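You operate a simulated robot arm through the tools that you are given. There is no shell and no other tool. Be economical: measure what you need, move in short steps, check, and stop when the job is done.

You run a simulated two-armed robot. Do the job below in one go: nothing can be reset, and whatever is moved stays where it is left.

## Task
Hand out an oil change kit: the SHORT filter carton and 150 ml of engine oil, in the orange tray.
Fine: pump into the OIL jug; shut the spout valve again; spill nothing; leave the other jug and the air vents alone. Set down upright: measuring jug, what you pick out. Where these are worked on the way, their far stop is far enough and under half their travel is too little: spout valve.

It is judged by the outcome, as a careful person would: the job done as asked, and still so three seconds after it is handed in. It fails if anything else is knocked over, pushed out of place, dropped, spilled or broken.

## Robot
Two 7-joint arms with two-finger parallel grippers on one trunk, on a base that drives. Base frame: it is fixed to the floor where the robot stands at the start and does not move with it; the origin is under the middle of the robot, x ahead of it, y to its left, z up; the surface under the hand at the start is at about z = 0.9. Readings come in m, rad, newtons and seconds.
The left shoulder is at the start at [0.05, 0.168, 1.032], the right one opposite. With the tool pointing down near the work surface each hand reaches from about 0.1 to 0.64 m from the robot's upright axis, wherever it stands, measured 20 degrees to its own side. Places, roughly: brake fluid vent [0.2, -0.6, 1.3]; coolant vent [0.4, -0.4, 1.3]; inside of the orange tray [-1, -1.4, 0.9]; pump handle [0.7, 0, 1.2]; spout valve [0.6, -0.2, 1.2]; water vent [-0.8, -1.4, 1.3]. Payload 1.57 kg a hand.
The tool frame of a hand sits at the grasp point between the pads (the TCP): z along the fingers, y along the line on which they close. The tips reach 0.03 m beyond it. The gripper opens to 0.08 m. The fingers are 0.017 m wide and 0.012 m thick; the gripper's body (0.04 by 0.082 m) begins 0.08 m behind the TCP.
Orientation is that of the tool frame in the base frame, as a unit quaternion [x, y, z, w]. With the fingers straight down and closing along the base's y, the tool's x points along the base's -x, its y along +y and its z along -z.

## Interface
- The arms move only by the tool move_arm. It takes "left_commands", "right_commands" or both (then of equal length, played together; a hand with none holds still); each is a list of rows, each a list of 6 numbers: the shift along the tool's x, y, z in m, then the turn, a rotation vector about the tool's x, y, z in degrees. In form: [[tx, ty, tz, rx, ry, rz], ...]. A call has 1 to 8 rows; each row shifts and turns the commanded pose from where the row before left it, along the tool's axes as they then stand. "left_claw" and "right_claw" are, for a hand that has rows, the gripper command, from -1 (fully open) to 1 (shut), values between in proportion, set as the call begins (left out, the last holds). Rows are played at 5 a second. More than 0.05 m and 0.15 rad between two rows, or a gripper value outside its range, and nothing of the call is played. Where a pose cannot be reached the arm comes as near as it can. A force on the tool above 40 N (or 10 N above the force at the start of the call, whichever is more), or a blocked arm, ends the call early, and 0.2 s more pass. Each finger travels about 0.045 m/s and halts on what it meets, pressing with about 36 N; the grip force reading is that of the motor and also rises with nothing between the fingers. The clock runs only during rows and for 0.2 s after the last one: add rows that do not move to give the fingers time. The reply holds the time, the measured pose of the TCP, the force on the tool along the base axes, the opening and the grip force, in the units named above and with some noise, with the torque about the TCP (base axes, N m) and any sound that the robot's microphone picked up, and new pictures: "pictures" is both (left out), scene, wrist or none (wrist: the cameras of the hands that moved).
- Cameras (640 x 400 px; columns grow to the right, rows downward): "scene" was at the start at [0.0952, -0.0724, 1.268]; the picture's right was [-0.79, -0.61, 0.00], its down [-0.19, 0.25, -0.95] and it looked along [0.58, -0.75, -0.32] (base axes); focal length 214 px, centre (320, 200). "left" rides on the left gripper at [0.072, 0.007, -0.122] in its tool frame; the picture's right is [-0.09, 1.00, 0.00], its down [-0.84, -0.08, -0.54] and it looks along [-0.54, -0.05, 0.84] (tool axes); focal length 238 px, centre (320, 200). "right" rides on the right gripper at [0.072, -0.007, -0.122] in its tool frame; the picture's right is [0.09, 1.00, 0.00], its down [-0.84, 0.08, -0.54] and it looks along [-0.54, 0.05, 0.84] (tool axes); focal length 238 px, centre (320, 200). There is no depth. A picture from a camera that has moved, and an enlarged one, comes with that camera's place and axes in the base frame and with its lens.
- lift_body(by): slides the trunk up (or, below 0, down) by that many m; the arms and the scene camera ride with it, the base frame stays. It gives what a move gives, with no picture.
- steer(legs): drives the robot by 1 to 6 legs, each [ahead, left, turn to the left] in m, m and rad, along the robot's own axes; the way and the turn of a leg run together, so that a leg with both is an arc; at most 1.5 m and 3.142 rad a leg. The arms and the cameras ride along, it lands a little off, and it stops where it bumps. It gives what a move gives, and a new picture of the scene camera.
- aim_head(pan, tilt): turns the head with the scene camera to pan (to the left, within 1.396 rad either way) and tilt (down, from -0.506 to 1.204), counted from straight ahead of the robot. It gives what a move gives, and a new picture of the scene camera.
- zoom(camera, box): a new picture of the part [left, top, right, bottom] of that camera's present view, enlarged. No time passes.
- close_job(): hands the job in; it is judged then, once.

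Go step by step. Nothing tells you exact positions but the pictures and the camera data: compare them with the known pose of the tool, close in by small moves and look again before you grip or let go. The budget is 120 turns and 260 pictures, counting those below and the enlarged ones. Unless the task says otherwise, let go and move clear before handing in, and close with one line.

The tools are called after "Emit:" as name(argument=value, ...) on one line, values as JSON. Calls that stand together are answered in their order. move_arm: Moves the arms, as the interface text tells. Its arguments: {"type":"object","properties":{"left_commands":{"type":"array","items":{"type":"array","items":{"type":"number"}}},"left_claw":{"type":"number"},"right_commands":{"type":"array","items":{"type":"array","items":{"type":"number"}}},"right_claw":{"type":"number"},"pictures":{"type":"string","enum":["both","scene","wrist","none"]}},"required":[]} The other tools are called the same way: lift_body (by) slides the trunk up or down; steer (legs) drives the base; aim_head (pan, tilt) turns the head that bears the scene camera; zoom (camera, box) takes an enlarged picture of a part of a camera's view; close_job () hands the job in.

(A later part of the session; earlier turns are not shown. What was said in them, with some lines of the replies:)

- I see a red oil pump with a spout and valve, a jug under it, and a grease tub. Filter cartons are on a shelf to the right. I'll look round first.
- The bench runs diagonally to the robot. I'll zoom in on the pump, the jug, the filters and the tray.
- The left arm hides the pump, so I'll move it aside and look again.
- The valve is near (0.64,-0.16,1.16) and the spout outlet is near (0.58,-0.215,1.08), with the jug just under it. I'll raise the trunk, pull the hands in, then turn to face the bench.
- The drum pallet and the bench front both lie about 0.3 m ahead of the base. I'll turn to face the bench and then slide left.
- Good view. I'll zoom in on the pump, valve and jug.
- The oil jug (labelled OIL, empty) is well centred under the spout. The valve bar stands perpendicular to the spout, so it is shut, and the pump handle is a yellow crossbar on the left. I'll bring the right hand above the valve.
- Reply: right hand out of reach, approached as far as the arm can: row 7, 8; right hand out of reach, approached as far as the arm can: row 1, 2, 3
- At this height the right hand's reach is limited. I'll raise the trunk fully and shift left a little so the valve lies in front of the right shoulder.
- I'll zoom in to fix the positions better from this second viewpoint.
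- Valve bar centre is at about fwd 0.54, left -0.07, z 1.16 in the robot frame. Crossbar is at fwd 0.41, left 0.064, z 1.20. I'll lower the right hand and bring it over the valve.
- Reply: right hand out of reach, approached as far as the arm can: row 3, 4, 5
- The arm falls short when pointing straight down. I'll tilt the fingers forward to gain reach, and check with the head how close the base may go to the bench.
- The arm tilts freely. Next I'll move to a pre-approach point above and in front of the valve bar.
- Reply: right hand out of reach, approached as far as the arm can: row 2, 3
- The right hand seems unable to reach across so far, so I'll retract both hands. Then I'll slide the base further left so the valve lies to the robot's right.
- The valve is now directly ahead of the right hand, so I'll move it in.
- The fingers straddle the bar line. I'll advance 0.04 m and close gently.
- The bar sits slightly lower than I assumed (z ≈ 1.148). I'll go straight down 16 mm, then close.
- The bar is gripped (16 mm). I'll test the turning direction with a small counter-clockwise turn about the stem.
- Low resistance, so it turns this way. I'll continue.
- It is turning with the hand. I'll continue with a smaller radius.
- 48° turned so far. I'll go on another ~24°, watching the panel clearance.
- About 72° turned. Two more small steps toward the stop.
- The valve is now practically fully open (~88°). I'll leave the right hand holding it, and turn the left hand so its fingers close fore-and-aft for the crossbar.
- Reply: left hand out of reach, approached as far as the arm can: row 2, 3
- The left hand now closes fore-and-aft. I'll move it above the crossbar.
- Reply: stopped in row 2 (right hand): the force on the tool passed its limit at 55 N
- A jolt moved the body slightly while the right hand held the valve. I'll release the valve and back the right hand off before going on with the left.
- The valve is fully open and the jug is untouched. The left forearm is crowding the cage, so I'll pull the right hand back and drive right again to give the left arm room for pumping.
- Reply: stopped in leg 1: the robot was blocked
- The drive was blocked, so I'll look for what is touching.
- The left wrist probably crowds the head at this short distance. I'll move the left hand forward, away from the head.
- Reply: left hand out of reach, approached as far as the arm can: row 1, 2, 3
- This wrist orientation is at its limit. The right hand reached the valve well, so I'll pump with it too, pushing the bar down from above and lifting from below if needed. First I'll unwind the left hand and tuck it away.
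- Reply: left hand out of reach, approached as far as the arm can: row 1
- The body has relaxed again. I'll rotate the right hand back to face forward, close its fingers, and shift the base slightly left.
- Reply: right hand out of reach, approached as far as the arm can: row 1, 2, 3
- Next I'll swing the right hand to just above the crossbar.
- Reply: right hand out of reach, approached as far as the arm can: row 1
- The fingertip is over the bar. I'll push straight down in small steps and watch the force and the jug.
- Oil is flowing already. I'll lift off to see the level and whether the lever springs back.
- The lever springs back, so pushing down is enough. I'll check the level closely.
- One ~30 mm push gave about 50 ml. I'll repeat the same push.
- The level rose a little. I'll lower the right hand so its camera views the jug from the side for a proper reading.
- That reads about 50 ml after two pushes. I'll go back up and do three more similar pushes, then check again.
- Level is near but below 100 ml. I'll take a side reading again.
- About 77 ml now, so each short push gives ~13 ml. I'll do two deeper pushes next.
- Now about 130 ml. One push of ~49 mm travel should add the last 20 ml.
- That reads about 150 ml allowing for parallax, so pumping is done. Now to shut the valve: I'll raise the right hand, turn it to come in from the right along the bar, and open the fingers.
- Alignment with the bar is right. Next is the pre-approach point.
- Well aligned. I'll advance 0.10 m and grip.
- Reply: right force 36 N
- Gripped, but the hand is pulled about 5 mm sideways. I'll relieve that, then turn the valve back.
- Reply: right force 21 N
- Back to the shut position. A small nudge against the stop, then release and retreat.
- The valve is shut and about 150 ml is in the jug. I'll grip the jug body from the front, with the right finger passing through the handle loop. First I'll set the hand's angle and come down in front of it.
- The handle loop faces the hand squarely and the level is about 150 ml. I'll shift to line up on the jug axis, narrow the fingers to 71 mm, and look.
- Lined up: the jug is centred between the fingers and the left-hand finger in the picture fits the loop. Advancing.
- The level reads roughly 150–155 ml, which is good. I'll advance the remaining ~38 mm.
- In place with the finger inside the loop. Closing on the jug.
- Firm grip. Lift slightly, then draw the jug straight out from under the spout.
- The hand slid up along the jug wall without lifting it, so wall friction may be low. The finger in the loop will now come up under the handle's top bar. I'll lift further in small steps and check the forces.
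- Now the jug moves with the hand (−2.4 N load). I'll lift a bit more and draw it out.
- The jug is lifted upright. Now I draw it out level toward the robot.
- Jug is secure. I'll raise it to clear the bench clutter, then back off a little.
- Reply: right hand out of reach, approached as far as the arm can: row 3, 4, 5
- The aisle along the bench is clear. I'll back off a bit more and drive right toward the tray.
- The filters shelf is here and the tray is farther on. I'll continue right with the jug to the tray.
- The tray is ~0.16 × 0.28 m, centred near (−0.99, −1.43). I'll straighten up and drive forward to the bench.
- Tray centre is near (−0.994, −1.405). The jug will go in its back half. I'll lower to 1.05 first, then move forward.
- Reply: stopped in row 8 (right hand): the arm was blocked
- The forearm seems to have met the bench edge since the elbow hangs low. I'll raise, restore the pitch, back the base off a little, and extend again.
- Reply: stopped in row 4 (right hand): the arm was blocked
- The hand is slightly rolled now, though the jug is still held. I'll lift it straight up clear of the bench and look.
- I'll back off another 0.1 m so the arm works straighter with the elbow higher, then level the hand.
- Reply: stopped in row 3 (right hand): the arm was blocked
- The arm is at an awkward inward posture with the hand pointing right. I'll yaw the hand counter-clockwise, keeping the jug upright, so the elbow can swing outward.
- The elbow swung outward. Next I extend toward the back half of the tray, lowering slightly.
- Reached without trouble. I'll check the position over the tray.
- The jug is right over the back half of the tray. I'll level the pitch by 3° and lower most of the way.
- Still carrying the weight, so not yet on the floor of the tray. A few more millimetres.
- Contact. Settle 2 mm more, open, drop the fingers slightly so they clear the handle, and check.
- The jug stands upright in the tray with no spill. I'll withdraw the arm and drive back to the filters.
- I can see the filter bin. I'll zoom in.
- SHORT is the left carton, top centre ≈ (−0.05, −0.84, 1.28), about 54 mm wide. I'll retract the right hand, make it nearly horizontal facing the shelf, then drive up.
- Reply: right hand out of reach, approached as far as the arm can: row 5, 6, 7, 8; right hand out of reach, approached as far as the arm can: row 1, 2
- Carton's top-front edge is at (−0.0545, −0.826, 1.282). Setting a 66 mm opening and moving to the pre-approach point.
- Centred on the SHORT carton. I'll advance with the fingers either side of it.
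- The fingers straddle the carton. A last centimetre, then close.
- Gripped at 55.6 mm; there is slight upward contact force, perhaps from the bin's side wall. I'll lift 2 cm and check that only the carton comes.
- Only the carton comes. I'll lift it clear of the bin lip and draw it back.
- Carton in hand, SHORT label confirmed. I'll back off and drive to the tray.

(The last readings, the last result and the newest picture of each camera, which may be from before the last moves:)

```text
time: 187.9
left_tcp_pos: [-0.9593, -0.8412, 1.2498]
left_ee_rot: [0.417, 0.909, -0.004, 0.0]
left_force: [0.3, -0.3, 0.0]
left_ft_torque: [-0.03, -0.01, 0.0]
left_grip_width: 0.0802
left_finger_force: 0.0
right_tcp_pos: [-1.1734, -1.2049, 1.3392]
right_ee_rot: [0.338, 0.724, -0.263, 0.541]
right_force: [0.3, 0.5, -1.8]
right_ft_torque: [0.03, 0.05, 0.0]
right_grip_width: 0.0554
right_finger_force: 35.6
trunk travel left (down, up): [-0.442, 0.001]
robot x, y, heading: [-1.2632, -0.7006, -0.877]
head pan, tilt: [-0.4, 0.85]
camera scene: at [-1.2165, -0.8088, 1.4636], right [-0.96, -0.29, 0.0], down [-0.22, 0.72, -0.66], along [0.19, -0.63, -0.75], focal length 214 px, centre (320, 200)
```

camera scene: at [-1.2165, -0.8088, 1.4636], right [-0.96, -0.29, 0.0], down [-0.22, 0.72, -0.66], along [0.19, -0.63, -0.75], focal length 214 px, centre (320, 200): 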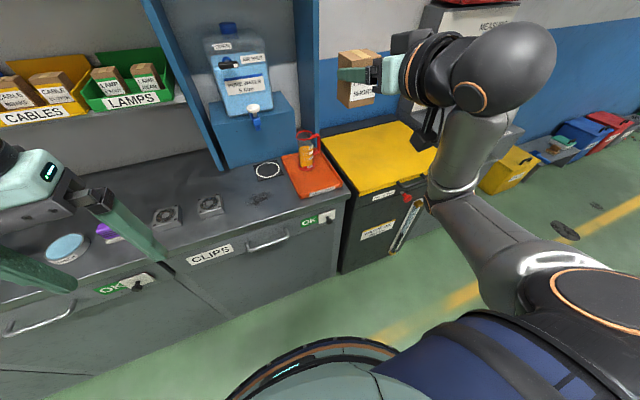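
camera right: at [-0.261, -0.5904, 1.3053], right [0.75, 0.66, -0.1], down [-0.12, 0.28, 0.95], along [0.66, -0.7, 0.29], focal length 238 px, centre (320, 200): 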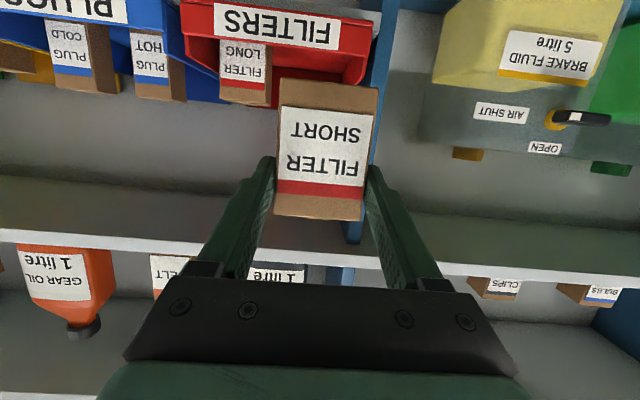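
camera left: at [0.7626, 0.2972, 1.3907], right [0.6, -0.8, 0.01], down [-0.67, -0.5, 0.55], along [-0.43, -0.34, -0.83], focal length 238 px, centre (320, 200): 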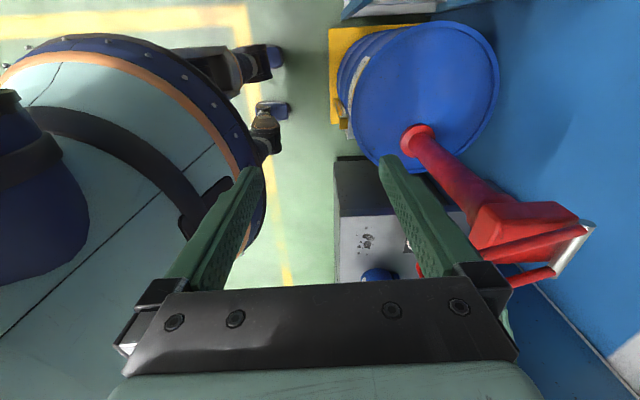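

Jug is fine in the tray. I'll extend over the front half of the tray, lowering part of the way.

Emit:
move_arm(right_commands=[[0.0067, 0.0024, 0.0368, 0, 0, 0], [0.0067, 0.0024, 0.0368, 0, 0, 0], [0.0067, 0.0024, 0.0368, 0, 0, 0], [0.0067, 0.0024, 0.0368, 0, 0, 0], [0.0067, 0.0024, 0.0368, 0, 0, 0], [0.0067, 0.0024, 0.0368, 0, 0, 0], [0, 0, 0, 0, 0, 0]], pictures="both")

Emit:
zoom(camera="scene", box=[230, 80, 390, 220])

```text
time: 189.5
left_tcp_pos: [-0.9602, -0.841, 1.2516]
left_ee_rot: [0.417, 0.909, -0.004, -0.001]
left_force: [-0.7, 0.7, 0.3]
left_ft_torque: [-0.01, -0.01, 0.01]
left_grip_width: 0.08
left_finger_force: 0.0
right_tcp_pos: [-1.0391, -1.3535, 1.2397]
right_ee_rot: [0.339, 0.723, -0.264, 0.541]
right_force: [-0.2, 0.5, -1.9]
right_ft_torque: [0.0, 0.04, 0.04]
right_grip_width: 0.0555
right_finger_force: 35.5
trunk travel left (down, up): [-0.442, 0.001]
robot x, y, heading: [-1.2647, -0.7062, -0.881]
head pan, tilt: [-0.4, 0.85]
camera scene: at [-1.2168, -0.8087, 1.4636], right [-0.96, -0.29, 0.0], down [-0.22, 0.72, -0.66], along [0.19, -0.63, -0.75], focal length 214 px, centre (320, 200)
camera right: at [-1.1305, -1.2518, 1.2051], right [0.75, 0.65, -0.1], down [-0.11, 0.28, 0.95], along [0.65, -0.71, 0.29], focal length 238 px, centre (320, 200)
```

scene: 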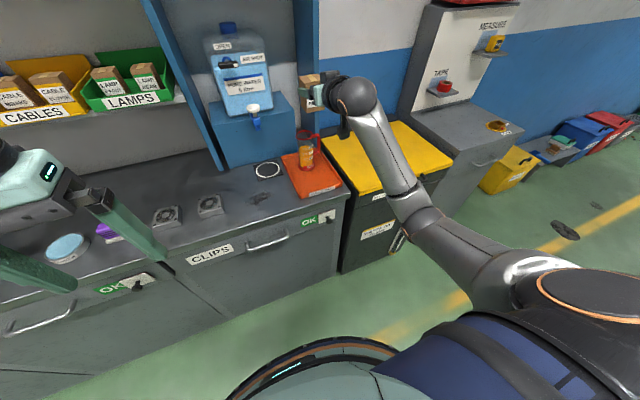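
right: 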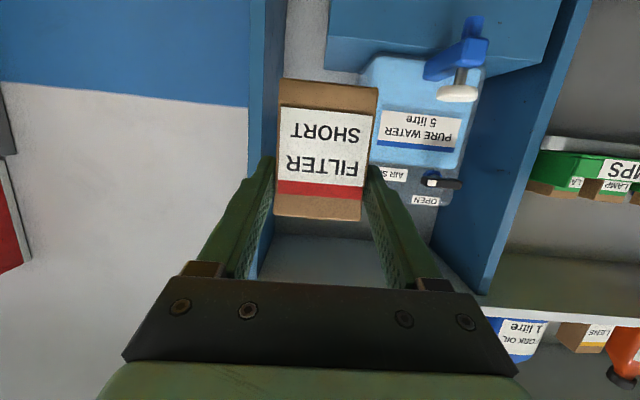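

```text
2.86 times, centred on (310, 150) of scene
camera zoom: at [-1.2168, -0.8087, 1.4636], right [-0.96, -0.29, 0.0], down [-0.22, 0.72, -0.66], along [0.19, -0.63, -0.75], focal length 613 px, centre (349, 343)
```

zoom: 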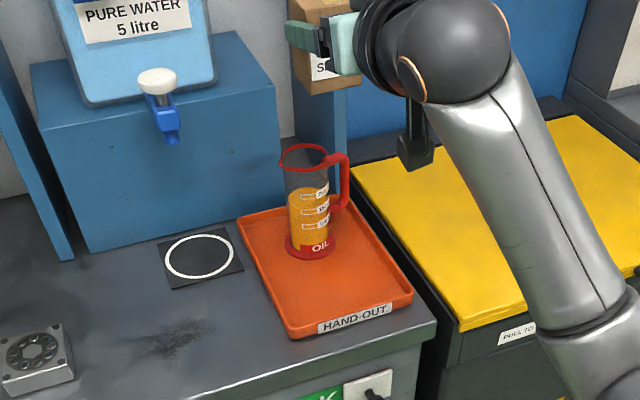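

Aligned over the front half. Lowering.

Emit:
move_arm(right_commands=[[0.0346, 0.001, 0.01, 0, 0, 0], [0.0346, 0.001, 0.01, 0, 0, 0], [0.0346, 0.001, 0.01, 0, 0, 0], [0.0346, 0, 0.01, 0, 0, 0], [0.0346, 0, 0.01, 0, 0, 0], [0, 0, 0, 0, 0, 0]], pictures="both")

Emit:
zoom(camera="scene", box=[230, 80, 390, 220])

```text
time: 190.9
left_tcp_pos: [-0.9613, -0.8406, 1.2508]
left_ee_rot: [0.417, 0.909, -0.005, 0.0]
left_force: [-0.1, 0.3, 0.3]
left_ft_torque: [-0.03, -0.01, -0.03]
left_grip_width: 0.0799
left_finger_force: 0.0
right_tcp_pos: [-1.0348, -1.3494, 1.0576]
right_ee_rot: [0.338, 0.724, -0.263, 0.541]
right_force: [0.3, -1.4, -1.3]
right_ft_torque: [0.02, 0.01, 0.02]
right_grip_width: 0.0557
right_finger_force: 36.1
trunk travel left (down, up): [-0.442, 0.001]
robot x, y, heading: [-1.2632, -0.7038, -0.877]
head pan, tilt: [-0.4, 0.85]
camera scene: at [-1.2165, -0.8088, 1.4636], right [-0.96, -0.29, 0.0], down [-0.22, 0.72, -0.66], along [0.19, -0.63, -0.75], focal length 214 px, centre (320, 200)
camera right: at [-1.1263, -1.2484, 1.0228], right [0.75, 0.65, -0.1], down [-0.11, 0.28, 0.95], along [0.65, -0.71, 0.29], focal length 238 px, centre (320, 200)
```

scene: 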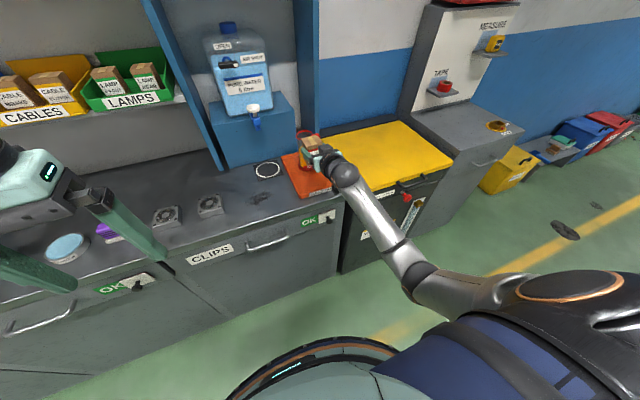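
right: 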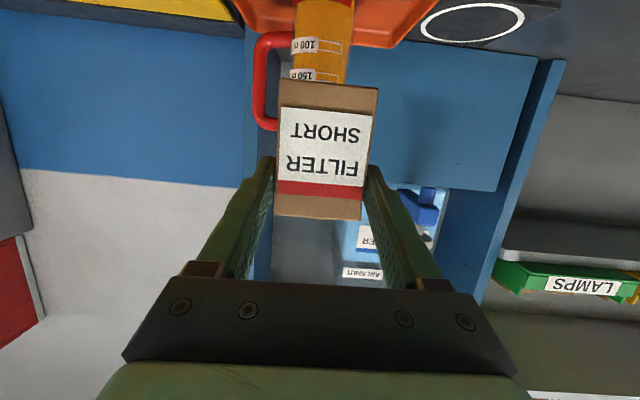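

```text
2.86 times, centred on (310, 150) of scene
camera zoom: at [-1.2165, -0.8088, 1.4636], right [-0.96, -0.29, 0.0], down [-0.22, 0.72, -0.66], along [0.19, -0.63, -0.75], focal length 613 px, centre (349, 343)
```

zoom: 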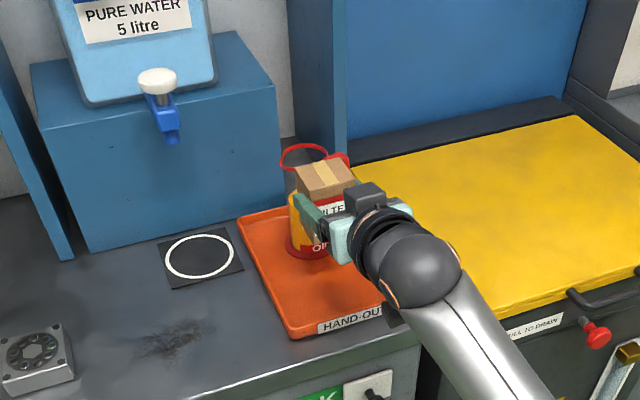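

Emit:
move_arm(right_commands=[[0.0192, 0, 0.0055, 0, 0, 0], [0.0192, 0, 0.0055, 0, 0, 0], [0.0192, 0, 0.0055, 0, 0, 0], [0, 0, 0, 0, 0, 0]], pictures="both")

Emit:
zoom(camera="scene", box=[260, 120, 370, 220])

```text
time: 191.9
left_tcp_pos: [-0.9607, -0.8401, 1.2504]
left_ee_rot: [0.417, 0.909, -0.005, 0.0]
left_force: [-0.8, -0.3, 0.2]
left_ft_torque: [0.0, 0.03, -0.02]
left_grip_width: 0.0803
left_finger_force: 0.1
right_tcp_pos: [-1.0363, -1.3515, 1.0003]
right_ee_rot: [0.339, 0.724, -0.263, 0.54]
right_force: [-1.1, -1.2, -2.1]
right_ft_torque: [0.06, -0.02, -0.01]
right_grip_width: 0.0553
right_finger_force: 35.6
trunk travel left (down, up): [-0.442, 0.001]
robot x, y, heading: [-1.261, -0.7055, -0.879]
head pan, tilt: [-0.4, 0.85]
camera scene: at [-1.2165, -0.8089, 1.4636], right [-0.96, -0.29, 0.0], down [-0.22, 0.72, -0.66], along [0.19, -0.63, -0.75], focal length 214 px, centre (320, 200)
camera right: at [-1.1284, -1.2497, 0.9641], right [0.75, 0.65, -0.1], down [-0.11, 0.28, 0.95], along [0.65, -0.71, 0.29], focal length 238 px, centre (320, 200)
```

scene: 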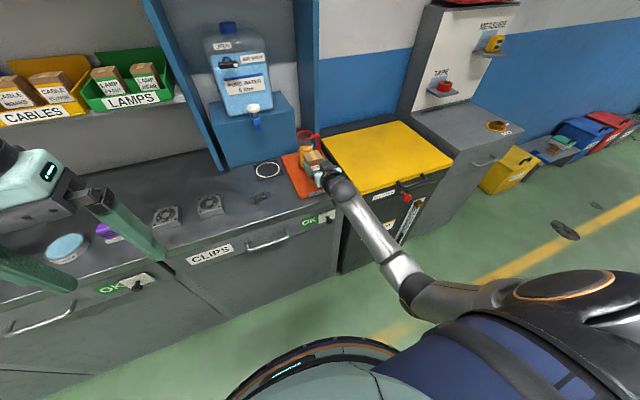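
right: 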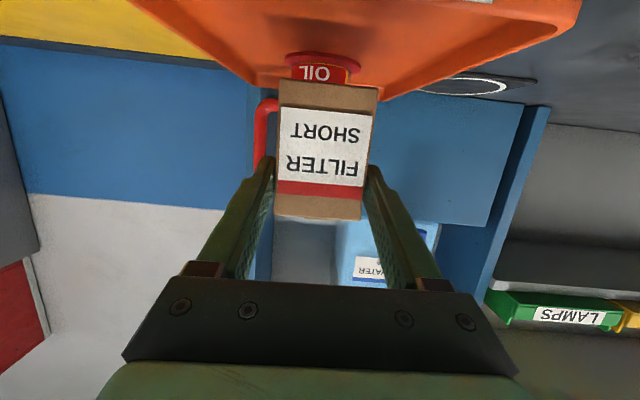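

```text
4.00 times, centred on (315, 170) of scene
camera zoom: at [-1.2165, -0.8089, 1.4636], right [-0.96, -0.29, 0.0], down [-0.22, 0.72, -0.66], along [0.19, -0.63, -0.75], focal length 858 px, centre (340, 320)
```

zoom: 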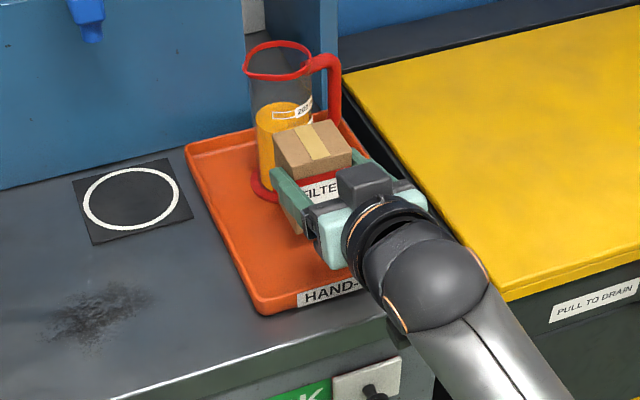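

Emit:
move_arm(right_commands=[[0.0058, 0, 0.0017, 0, 0, 0], [0.0058, 0, 0.0017, 0, 0, 0], [0, 0, 0, 0, 0, 0]], pictures="none")

Emit:
move_arm(right_commands=[[0.0038, 0, 0.0011, 0, 0, 0], [0.0038, 0, 0.0011, 0, 0, 0], [0, 0, 0, 0, 0, 0]], pictures="wrist")

```text
time: 192.7
left_tcp_pos: [-0.9605, -0.841, 1.2511]
left_ee_rot: [0.417, 0.909, -0.005, 0.0]
left_force: [-0.8, -0.2, 0.2]
left_ft_torque: [0.0, 0.01, -0.01]
left_grip_width: 0.0799
left_finger_force: 0.2
right_tcp_pos: [-1.0367, -1.3511, 0.9893]
right_ee_rot: [0.338, 0.725, -0.262, 0.54]
right_force: [0.3, -0.8, -1.5]
right_ft_torque: [0.06, 0.06, -0.04]
right_grip_width: 0.0555
right_finger_force: 35.9
trunk travel left (down, up): [-0.442, 0.001]
robot x, y, heading: [-1.2627, -0.7049, -0.875]
head pan, tilt: [-0.4, 0.85]
```

```text
time: 193.5
left_tcp_pos: [-0.9604, -0.8408, 1.2516]
left_ee_rot: [0.416, 0.909, -0.004, 0.0]
left_force: [-0.4, 0.0, 0.6]
left_ft_torque: [-0.03, 0.01, 0.0]
left_grip_width: 0.0802
left_finger_force: 0.1
right_tcp_pos: [-1.0362, -1.3517, 0.9792]
right_ee_rot: [0.338, 0.724, -0.263, 0.54]
right_force: [-0.4, -0.3, -2.7]
right_ft_torque: [0.05, 0.03, 0.01]
right_grip_width: 0.0554
right_finger_force: 35.6
trunk travel left (down, up): [-0.442, 0.001]
robot x, y, heading: [-1.2634, -0.7081, -0.87]
head pan, tilt: [-0.4, 0.85]
camera right: at [-1.1298, -1.2507, 0.9442], right [0.75, 0.65, -0.1], down [-0.11, 0.28, 0.95], along [0.65, -0.71, 0.28], focal length 238 px, centre (320, 200)
```

right: 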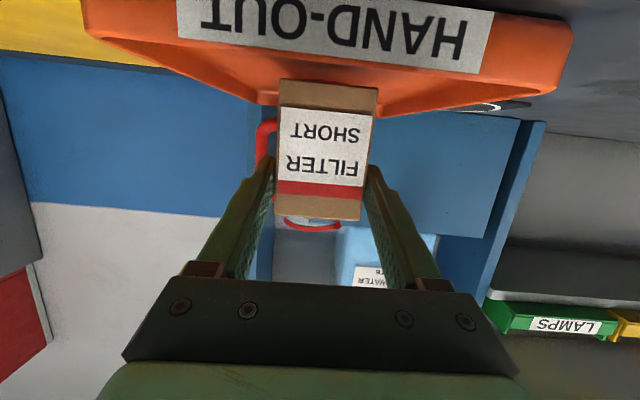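

Not in contact yet, so a few more small steps down.

Emit:
move_arm(right_commands=[[0.0038, 0, 0.0011, 0, 0, 0], [0, 0, 0, 0, 0, 0]], pictures="none")

Emit:
move_arm(right_commands=[[0.0029, 0, 0.0008, 0, 0, 0], [0, 0, 0, 0, 0, 0]], pictures="none")

Emit:
move_arm(right_commands=[[0.0029, 0, 0.0008, 0, 0, 0], [0, 0, 0, 0, 0, 0]], pictures="none")

```text
time: 194.1
left_tcp_pos: [-0.9603, -0.8408, 1.2503]
left_ee_rot: [0.416, 0.909, -0.005, 0.0]
left_force: [-0.4, 0.3, 0.0]
left_ft_torque: [0.0, -0.02, 0.01]
left_grip_width: 0.08
left_finger_force: 0.0
right_tcp_pos: [-1.0388, -1.3534, 0.9758]
right_ee_rot: [0.338, 0.724, -0.263, 0.541]
right_force: [0.6, 0.1, -2.2]
right_ft_torque: [0.0, 0.04, 0.02]
right_grip_width: 0.0552
right_finger_force: 35.6
trunk travel left (down, up): [-0.442, 0.001]
robot x, y, heading: [-1.2644, -0.7049, -0.875]
head pan, tilt: [-0.4, 0.85]
```

```text
time: 194.7
left_tcp_pos: [-0.961, -0.8405, 1.2503]
left_ee_rot: [0.417, 0.909, -0.004, -0.001]
left_force: [-0.1, -0.6, -0.5]
left_ft_torque: [-0.03, -0.02, 0.05]
left_grip_width: 0.0801
left_finger_force: 0.0
right_tcp_pos: [-1.0362, -1.3521, 0.9721]
right_ee_rot: [0.338, 0.724, -0.262, 0.542]
right_force: [0.2, -0.1, -2.3]
right_ft_torque: [0.0, 0.05, -0.02]
right_grip_width: 0.0554
right_finger_force: 36.5
trunk travel left (down, up): [-0.442, 0.001]
robot x, y, heading: [-1.2608, -0.7054, -0.873]
head pan, tilt: [-0.4, 0.85]
```

```text
time: 195.3
left_tcp_pos: [-0.961, -0.8419, 1.2504]
left_ee_rot: [0.416, 0.909, -0.005, 0.0]
left_force: [-0.1, -0.6, -0.8]
left_ft_torque: [-0.01, -0.01, -0.03]
left_grip_width: 0.0798
left_finger_force: 0.1
right_tcp_pos: [-1.0385, -1.3524, 0.9709]
right_ee_rot: [0.338, 0.725, -0.262, 0.541]
right_force: [-0.3, 0.2, -1.1]
right_ft_torque: [0.01, 0.04, -0.01]
right_grip_width: 0.0556
right_finger_force: 36.1
trunk travel left (down, up): [-0.442, 0.001]
robot x, y, heading: [-1.2612, -0.7034, -0.875]
head pan, tilt: [-0.4, 0.85]
```

Emit:
move_arm(right_commands=[[0.0022, 0, 0.0006, 0, 0, 0], [0, 0, 0, 0, 0, 0]], pictures="none")

Emit:
zoom(camera="right", box=[80, 0, 580, 300])

```text
time: 195.9
left_tcp_pos: [-0.9598, -0.841, 1.2515]
left_ee_rot: [0.417, 0.909, -0.005, -0.001]
left_force: [0.5, -0.1, 1.0]
left_ft_torque: [0.01, -0.01, 0.0]
left_grip_width: 0.08
left_finger_force: 0.0
right_tcp_pos: [-1.0375, -1.3519, 0.9687]
right_ee_rot: [0.338, 0.724, -0.262, 0.541]
right_force: [-0.2, -0.9, -2.0]
right_ft_torque: [0.02, 0.02, 0.02]
right_grip_width: 0.0556
right_finger_force: 35.6
trunk travel left (down, up): [-0.442, 0.001]
robot x, y, heading: [-1.2619, -0.7072, -0.876]
head pan, tilt: [-0.4, 0.85]
```

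```text
1.28 times, centred on (330, 150) of right
camera zoom: at [-1.1299, -1.2509, 0.9337], right [0.75, 0.65, -0.1], down [-0.11, 0.28, 0.95], along [0.65, -0.71, 0.28], focal length 305 px, centre (307, 264)
```

zoom: 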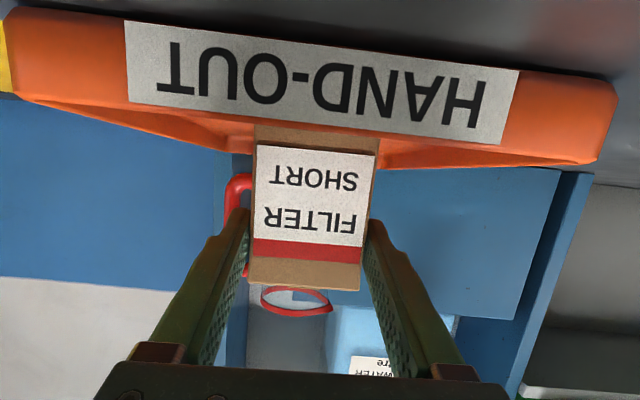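

Emit:
move_arm(right_commands=[[0.0029, 0, 0.0008, 0, 0, 0], [0, 0, 0, 0, 0, 0]], pictures="none")

Emit:
move_arm(right_commands=[[0.0029, 0, 0.0008, 0, 0, 0], [0, 0, 0, 0, 0, 0]], pictures="none")

```text
time: 196.5
left_tcp_pos: [-0.9616, -0.8405, 1.2511]
left_ee_rot: [0.417, 0.909, -0.005, 0.0]
left_force: [1.1, 0.6, -0.2]
left_ft_torque: [-0.02, -0.01, -0.01]
left_grip_width: 0.0798
left_finger_force: 0.1
right_tcp_pos: [-1.0386, -1.3522, 0.9655]
right_ee_rot: [0.338, 0.724, -0.263, 0.542]
right_force: [0.5, -0.3, -1.2]
right_ft_torque: [0.04, 0.04, -0.02]
right_grip_width: 0.0554
right_finger_force: 36.0
trunk travel left (down, up): [-0.442, 0.001]
robot x, y, heading: [-1.2602, -0.707, -0.874]
head pan, tilt: [-0.4, 0.85]
```

```text
time: 197.1
left_tcp_pos: [-0.9605, -0.8406, 1.2505]
left_ee_rot: [0.416, 0.909, -0.004, 0.0]
left_force: [0.2, 0.1, -0.6]
left_ft_torque: [-0.01, -0.03, 0.05]
left_grip_width: 0.0801
left_finger_force: 0.1
right_tcp_pos: [-1.039, -1.3516, 0.9655]
right_ee_rot: [0.338, 0.723, -0.263, 0.542]
right_force: [-0.2, 1.3, 0.5]
right_ft_torque: [0.03, -0.14, 0.04]
right_grip_width: 0.0553
right_finger_force: 35.8
trunk travel left (down, up): [-0.442, 0.001]
robot x, y, heading: [-1.2596, -0.7064, -0.875]
head pan, tilt: [-0.4, 0.85]
```

Contact. One more millimetre, then release and back away.

Emit:
move_arm(right_commands=[[0.0015, 0, 0.0004, 0, 0, 0], [0, 0, 0, 0, 0, 0]], pictures="none")

Emit:
zoom(camera="scene", box=[260, 120, 370, 220])

```text
time: 197.7
left_tcp_pos: [-0.9605, -0.8394, 1.2511]
left_ee_rot: [0.417, 0.909, -0.005, 0.0]
left_force: [0.7, -0.5, -0.6]
left_ft_torque: [0.01, -0.01, 0.02]
left_grip_width: 0.08
left_finger_force: 0.0
right_tcp_pos: [-1.0377, -1.3518, 0.9658]
right_ee_rot: [0.338, 0.722, -0.264, 0.542]
right_force: [-1.0, 0.2, 7.0]
right_ft_torque: [0.17, -0.11, 0.03]
right_grip_width: 0.0553
right_finger_force: 35.8
trunk travel left (down, up): [-0.442, 0.001]
robot x, y, heading: [-1.2626, -0.7077, -0.877]
head pan, tilt: [-0.4, 0.85]
```

```text
4.00 times, centred on (315, 170) of scene
camera zoom: at [-1.217, -0.8078, 1.4638], right [-0.96, -0.29, 0.0], down [-0.22, 0.72, -0.66], along [0.19, -0.63, -0.75], focal length 858 px, centre (340, 320)
```

zoom: 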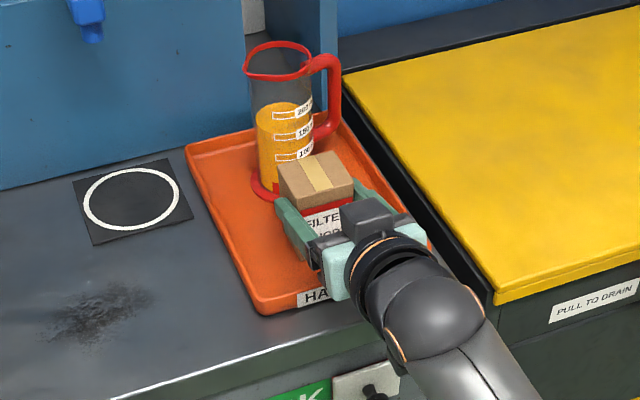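

Emit:
move_arm(right_commands=[[0, 0, 0, 0, 0, 0], [0, 0, 0, 0, 0, 0], [0, 0, 0, 0, 0, 0]], right_claw=-0.8, pictures="wrist")

Emit:
move_arm(right_commands=[[0, 0, -0.01, 0, 0, 0], [0, 0, -0.02, 0, 0, 0], [0, 0, -0.03, 0, 0, 0], [0, 0, -0.03, 0, 0, 0], [-0.03, 0, -0.03, 0, 0, 0], [-0.04, 0, -0.01, 0, 0, 0], [-0.04, 0, -0.01, 0, 0, 0]], pictures="scene")

Emit:
zoom(camera="scene", box=[250, 110, 370, 220])

```text
time: 198.5
left_tcp_pos: [-0.9617, -0.8404, 1.2512]
left_ee_rot: [0.415, 0.91, -0.005, -0.001]
left_force: [-0.2, -0.3, 0.0]
left_ft_torque: [0.0, -0.03, -0.02]
left_grip_width: 0.0802
left_finger_force: 0.0
right_tcp_pos: [-1.0386, -1.3536, 0.963]
right_ee_rot: [0.339, 0.723, -0.263, 0.541]
right_force: [0.2, 0.3, 0.2]
right_ft_torque: [0.0, 0.0, -0.01]
right_grip_width: 0.072
right_finger_force: 0.1
trunk travel left (down, up): [-0.442, 0.001]
robot x, y, heading: [-1.2636, -0.7024, -0.876]
head pan, tilt: [-0.4, 0.85]
camera right: at [-1.1305, -1.2511, 0.9274], right [0.75, 0.65, -0.1], down [-0.11, 0.28, 0.95], along [0.65, -0.71, 0.29], focal length 238 px, centre (320, 200)
```

right: 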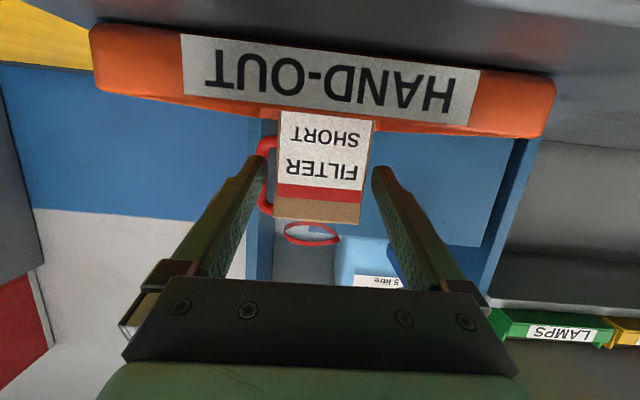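

```text
time: 200.1
left_tcp_pos: [-0.9598, -0.84, 1.2512]
left_ee_rot: [0.416, 0.909, -0.004, 0.0]
left_force: [-0.3, 0.4, 0.7]
left_ft_torque: [0.0, -0.01, -0.04]
left_grip_width: 0.0798
left_finger_force: 0.1
right_tcp_pos: [-1.0999, -1.2724, 1.1022]
right_ee_rot: [0.338, 0.724, -0.263, 0.541]
right_force: [1.0, 0.3, -0.1]
right_ft_torque: [0.01, -0.03, -0.05]
right_grip_width: 0.0722
right_finger_force: 0.0
trunk travel left (down, up): [-0.442, 0.001]
robot x, y, heading: [-1.2637, -0.7052, -0.875]
head pan, tilt: [-0.4, 0.85]
camera scene: at [-1.2165, -0.8086, 1.4636], right [-0.96, -0.29, 0.0], down [-0.22, 0.72, -0.66], along [0.19, -0.63, -0.75], focal length 214 px, centre (320, 200)
```

scene: 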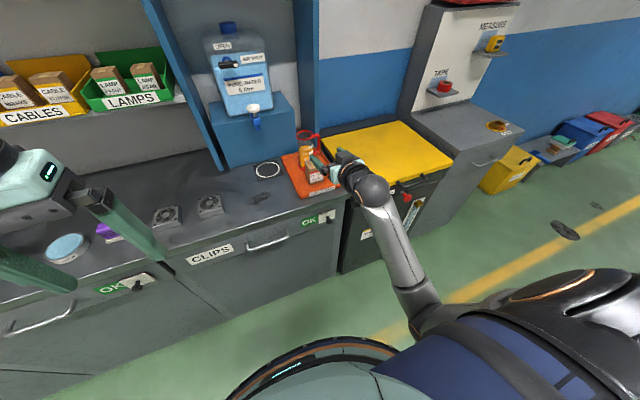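

```text
3.64 times, centred on (310, 165) of scene
camera zoom: at [-1.2165, -0.8086, 1.4636], right [-0.96, -0.29, 0.0], down [-0.22, 0.72, -0.66], along [0.19, -0.63, -0.75], focal length 780 px, centre (356, 327)
```

zoom: 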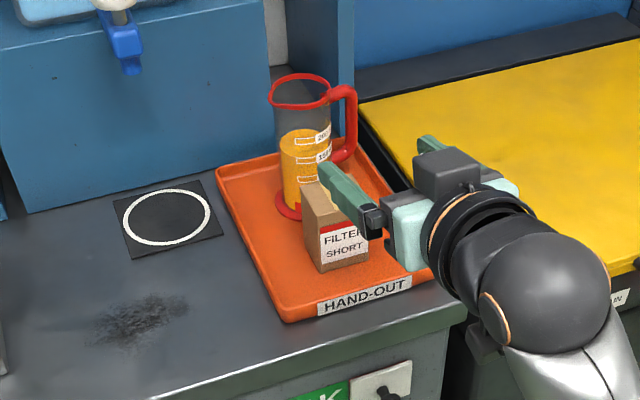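

Both stand upright in the tray. I'll move clear and take a final look.

Emit:
move_arm(right_commands=[[-0.035, 0, -0.02, 0, 0, 0], [-0.03, 0, -0.03, 0, 0, 0]], pictures="none")

Emit:
steer(legs=[[-0.15, 0, 0]])

Emit:
zoom(camera="scene", box=[230, 60, 390, 180])

Emit:
aim_head(pan=0.75, tilt=0.2)

```text
time: 200.7
left_tcp_pos: [-0.9613, -0.8398, 1.2522]
left_ee_rot: [0.416, 0.909, -0.005, 0.001]
left_force: [-0.1, 0.3, 0.8]
left_ft_torque: [0.0, 0.05, -0.01]
left_grip_width: 0.08
left_finger_force: 0.1
right_tcp_pos: [-1.12, -1.2488, 1.1818]
right_ee_rot: [0.339, 0.725, -0.262, 0.539]
right_force: [-0.7, 0.9, -0.2]
right_ft_torque: [-0.02, -0.02, 0.04]
right_grip_width: 0.0722
right_finger_force: 0.1
trunk travel left (down, up): [-0.442, 0.001]
robot x, y, heading: [-1.2633, -0.6994, -0.876]
head pan, tilt: [-0.4, 0.85]
```

```text
time: 202.1
left_tcp_pos: [-1.0553, -0.7262, 1.2508]
left_ee_rot: [0.416, 0.909, -0.005, 0.0]
left_force: [-0.1, 0.3, -0.2]
left_ft_torque: [-0.03, -0.01, 0.0]
left_grip_width: 0.0801
left_finger_force: 0.1
right_tcp_pos: [-1.2131, -1.1356, 1.1822]
right_ee_rot: [0.337, 0.724, -0.262, 0.542]
right_force: [-0.1, 1.2, -0.6]
right_ft_torque: [-0.03, 0.01, 0.02]
right_grip_width: 0.072
right_finger_force: 0.0
trunk travel left (down, up): [-0.442, 0.001]
robot x, y, heading: [-1.3563, -0.5883, -0.879]
head pan, tilt: [-0.4, 0.85]
camera scene: at [-1.3111, -0.695, 1.4637], right [-0.96, -0.29, 0.0], down [-0.22, 0.72, -0.66], along [0.19, -0.63, -0.75], focal length 214 px, centre (320, 200)
```

scene: 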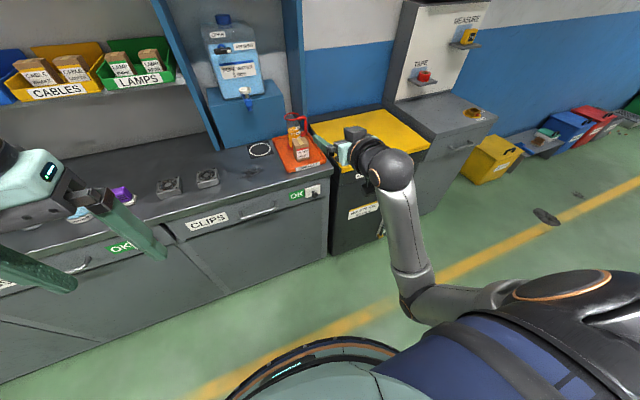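

```text
3.33 times, centred on (310, 120) of scene
camera zoom: at [-1.3111, -0.695, 1.4637], right [-0.96, -0.29, 0.0], down [-0.22, 0.72, -0.66], along [0.19, -0.63, -0.75], focal length 715 px, centre (353, 467)
```

zoom: 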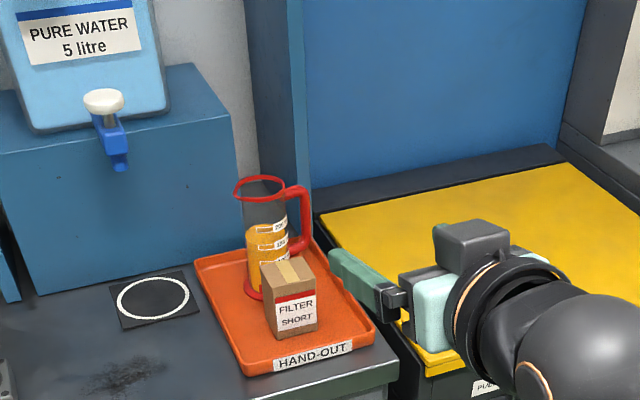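

```text
time: 203.5
left_tcp_pos: [-1.0548, -0.7282, 1.2507]
left_ee_rot: [0.415, 0.91, -0.005, 0.0]
left_force: [0.1, -1.1, -0.3]
left_ft_torque: [-0.02, -0.03, -0.02]
left_grip_width: 0.0803
left_finger_force: 0.0
right_tcp_pos: [-1.2135, -1.1356, 1.1815]
right_ee_rot: [0.337, 0.725, -0.262, 0.541]
right_force: [-0.4, -0.2, -0.2]
right_ft_torque: [-0.02, -0.02, -0.02]
right_grip_width: 0.0718
right_finger_force: 0.1
trunk travel left (down, up): [-0.442, 0.001]
robot x, y, heading: [-1.3582, -0.5949, -0.874]
head pan, tilt: [0.75, 0.201]
camera scene: at [-1.2407, -0.6327, 1.5212], right [-0.13, -0.99, 0.0], down [-0.2, 0.03, -0.98], along [0.97, -0.12, -0.2], focal length 214 px, centre (320, 200)
```

scene: 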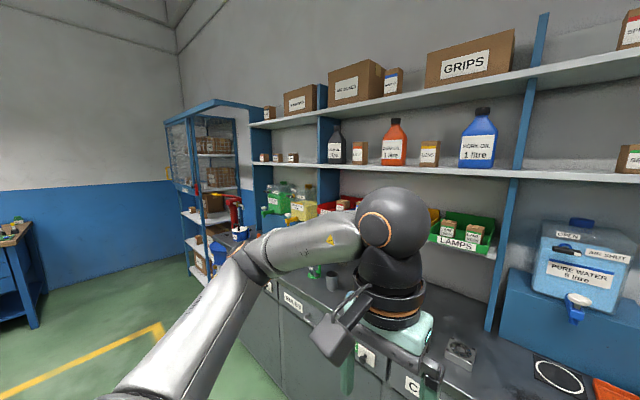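

The short carton and the jug, at about 150 ml, stand upright in the tray. The valve is shut and both hands are clear, so I'm handing in.

Emit:
close_job()

```text
The job is handed in.
```

I've handed the job in: the SHORT filter carton and the OIL jug both stand upright in the orange tray. The jug reads about 150 ml, or 150–155 ml by the scale. I turned the spout valve back to its stop, saw no spills, and didn't touch the other jug or the air vents.
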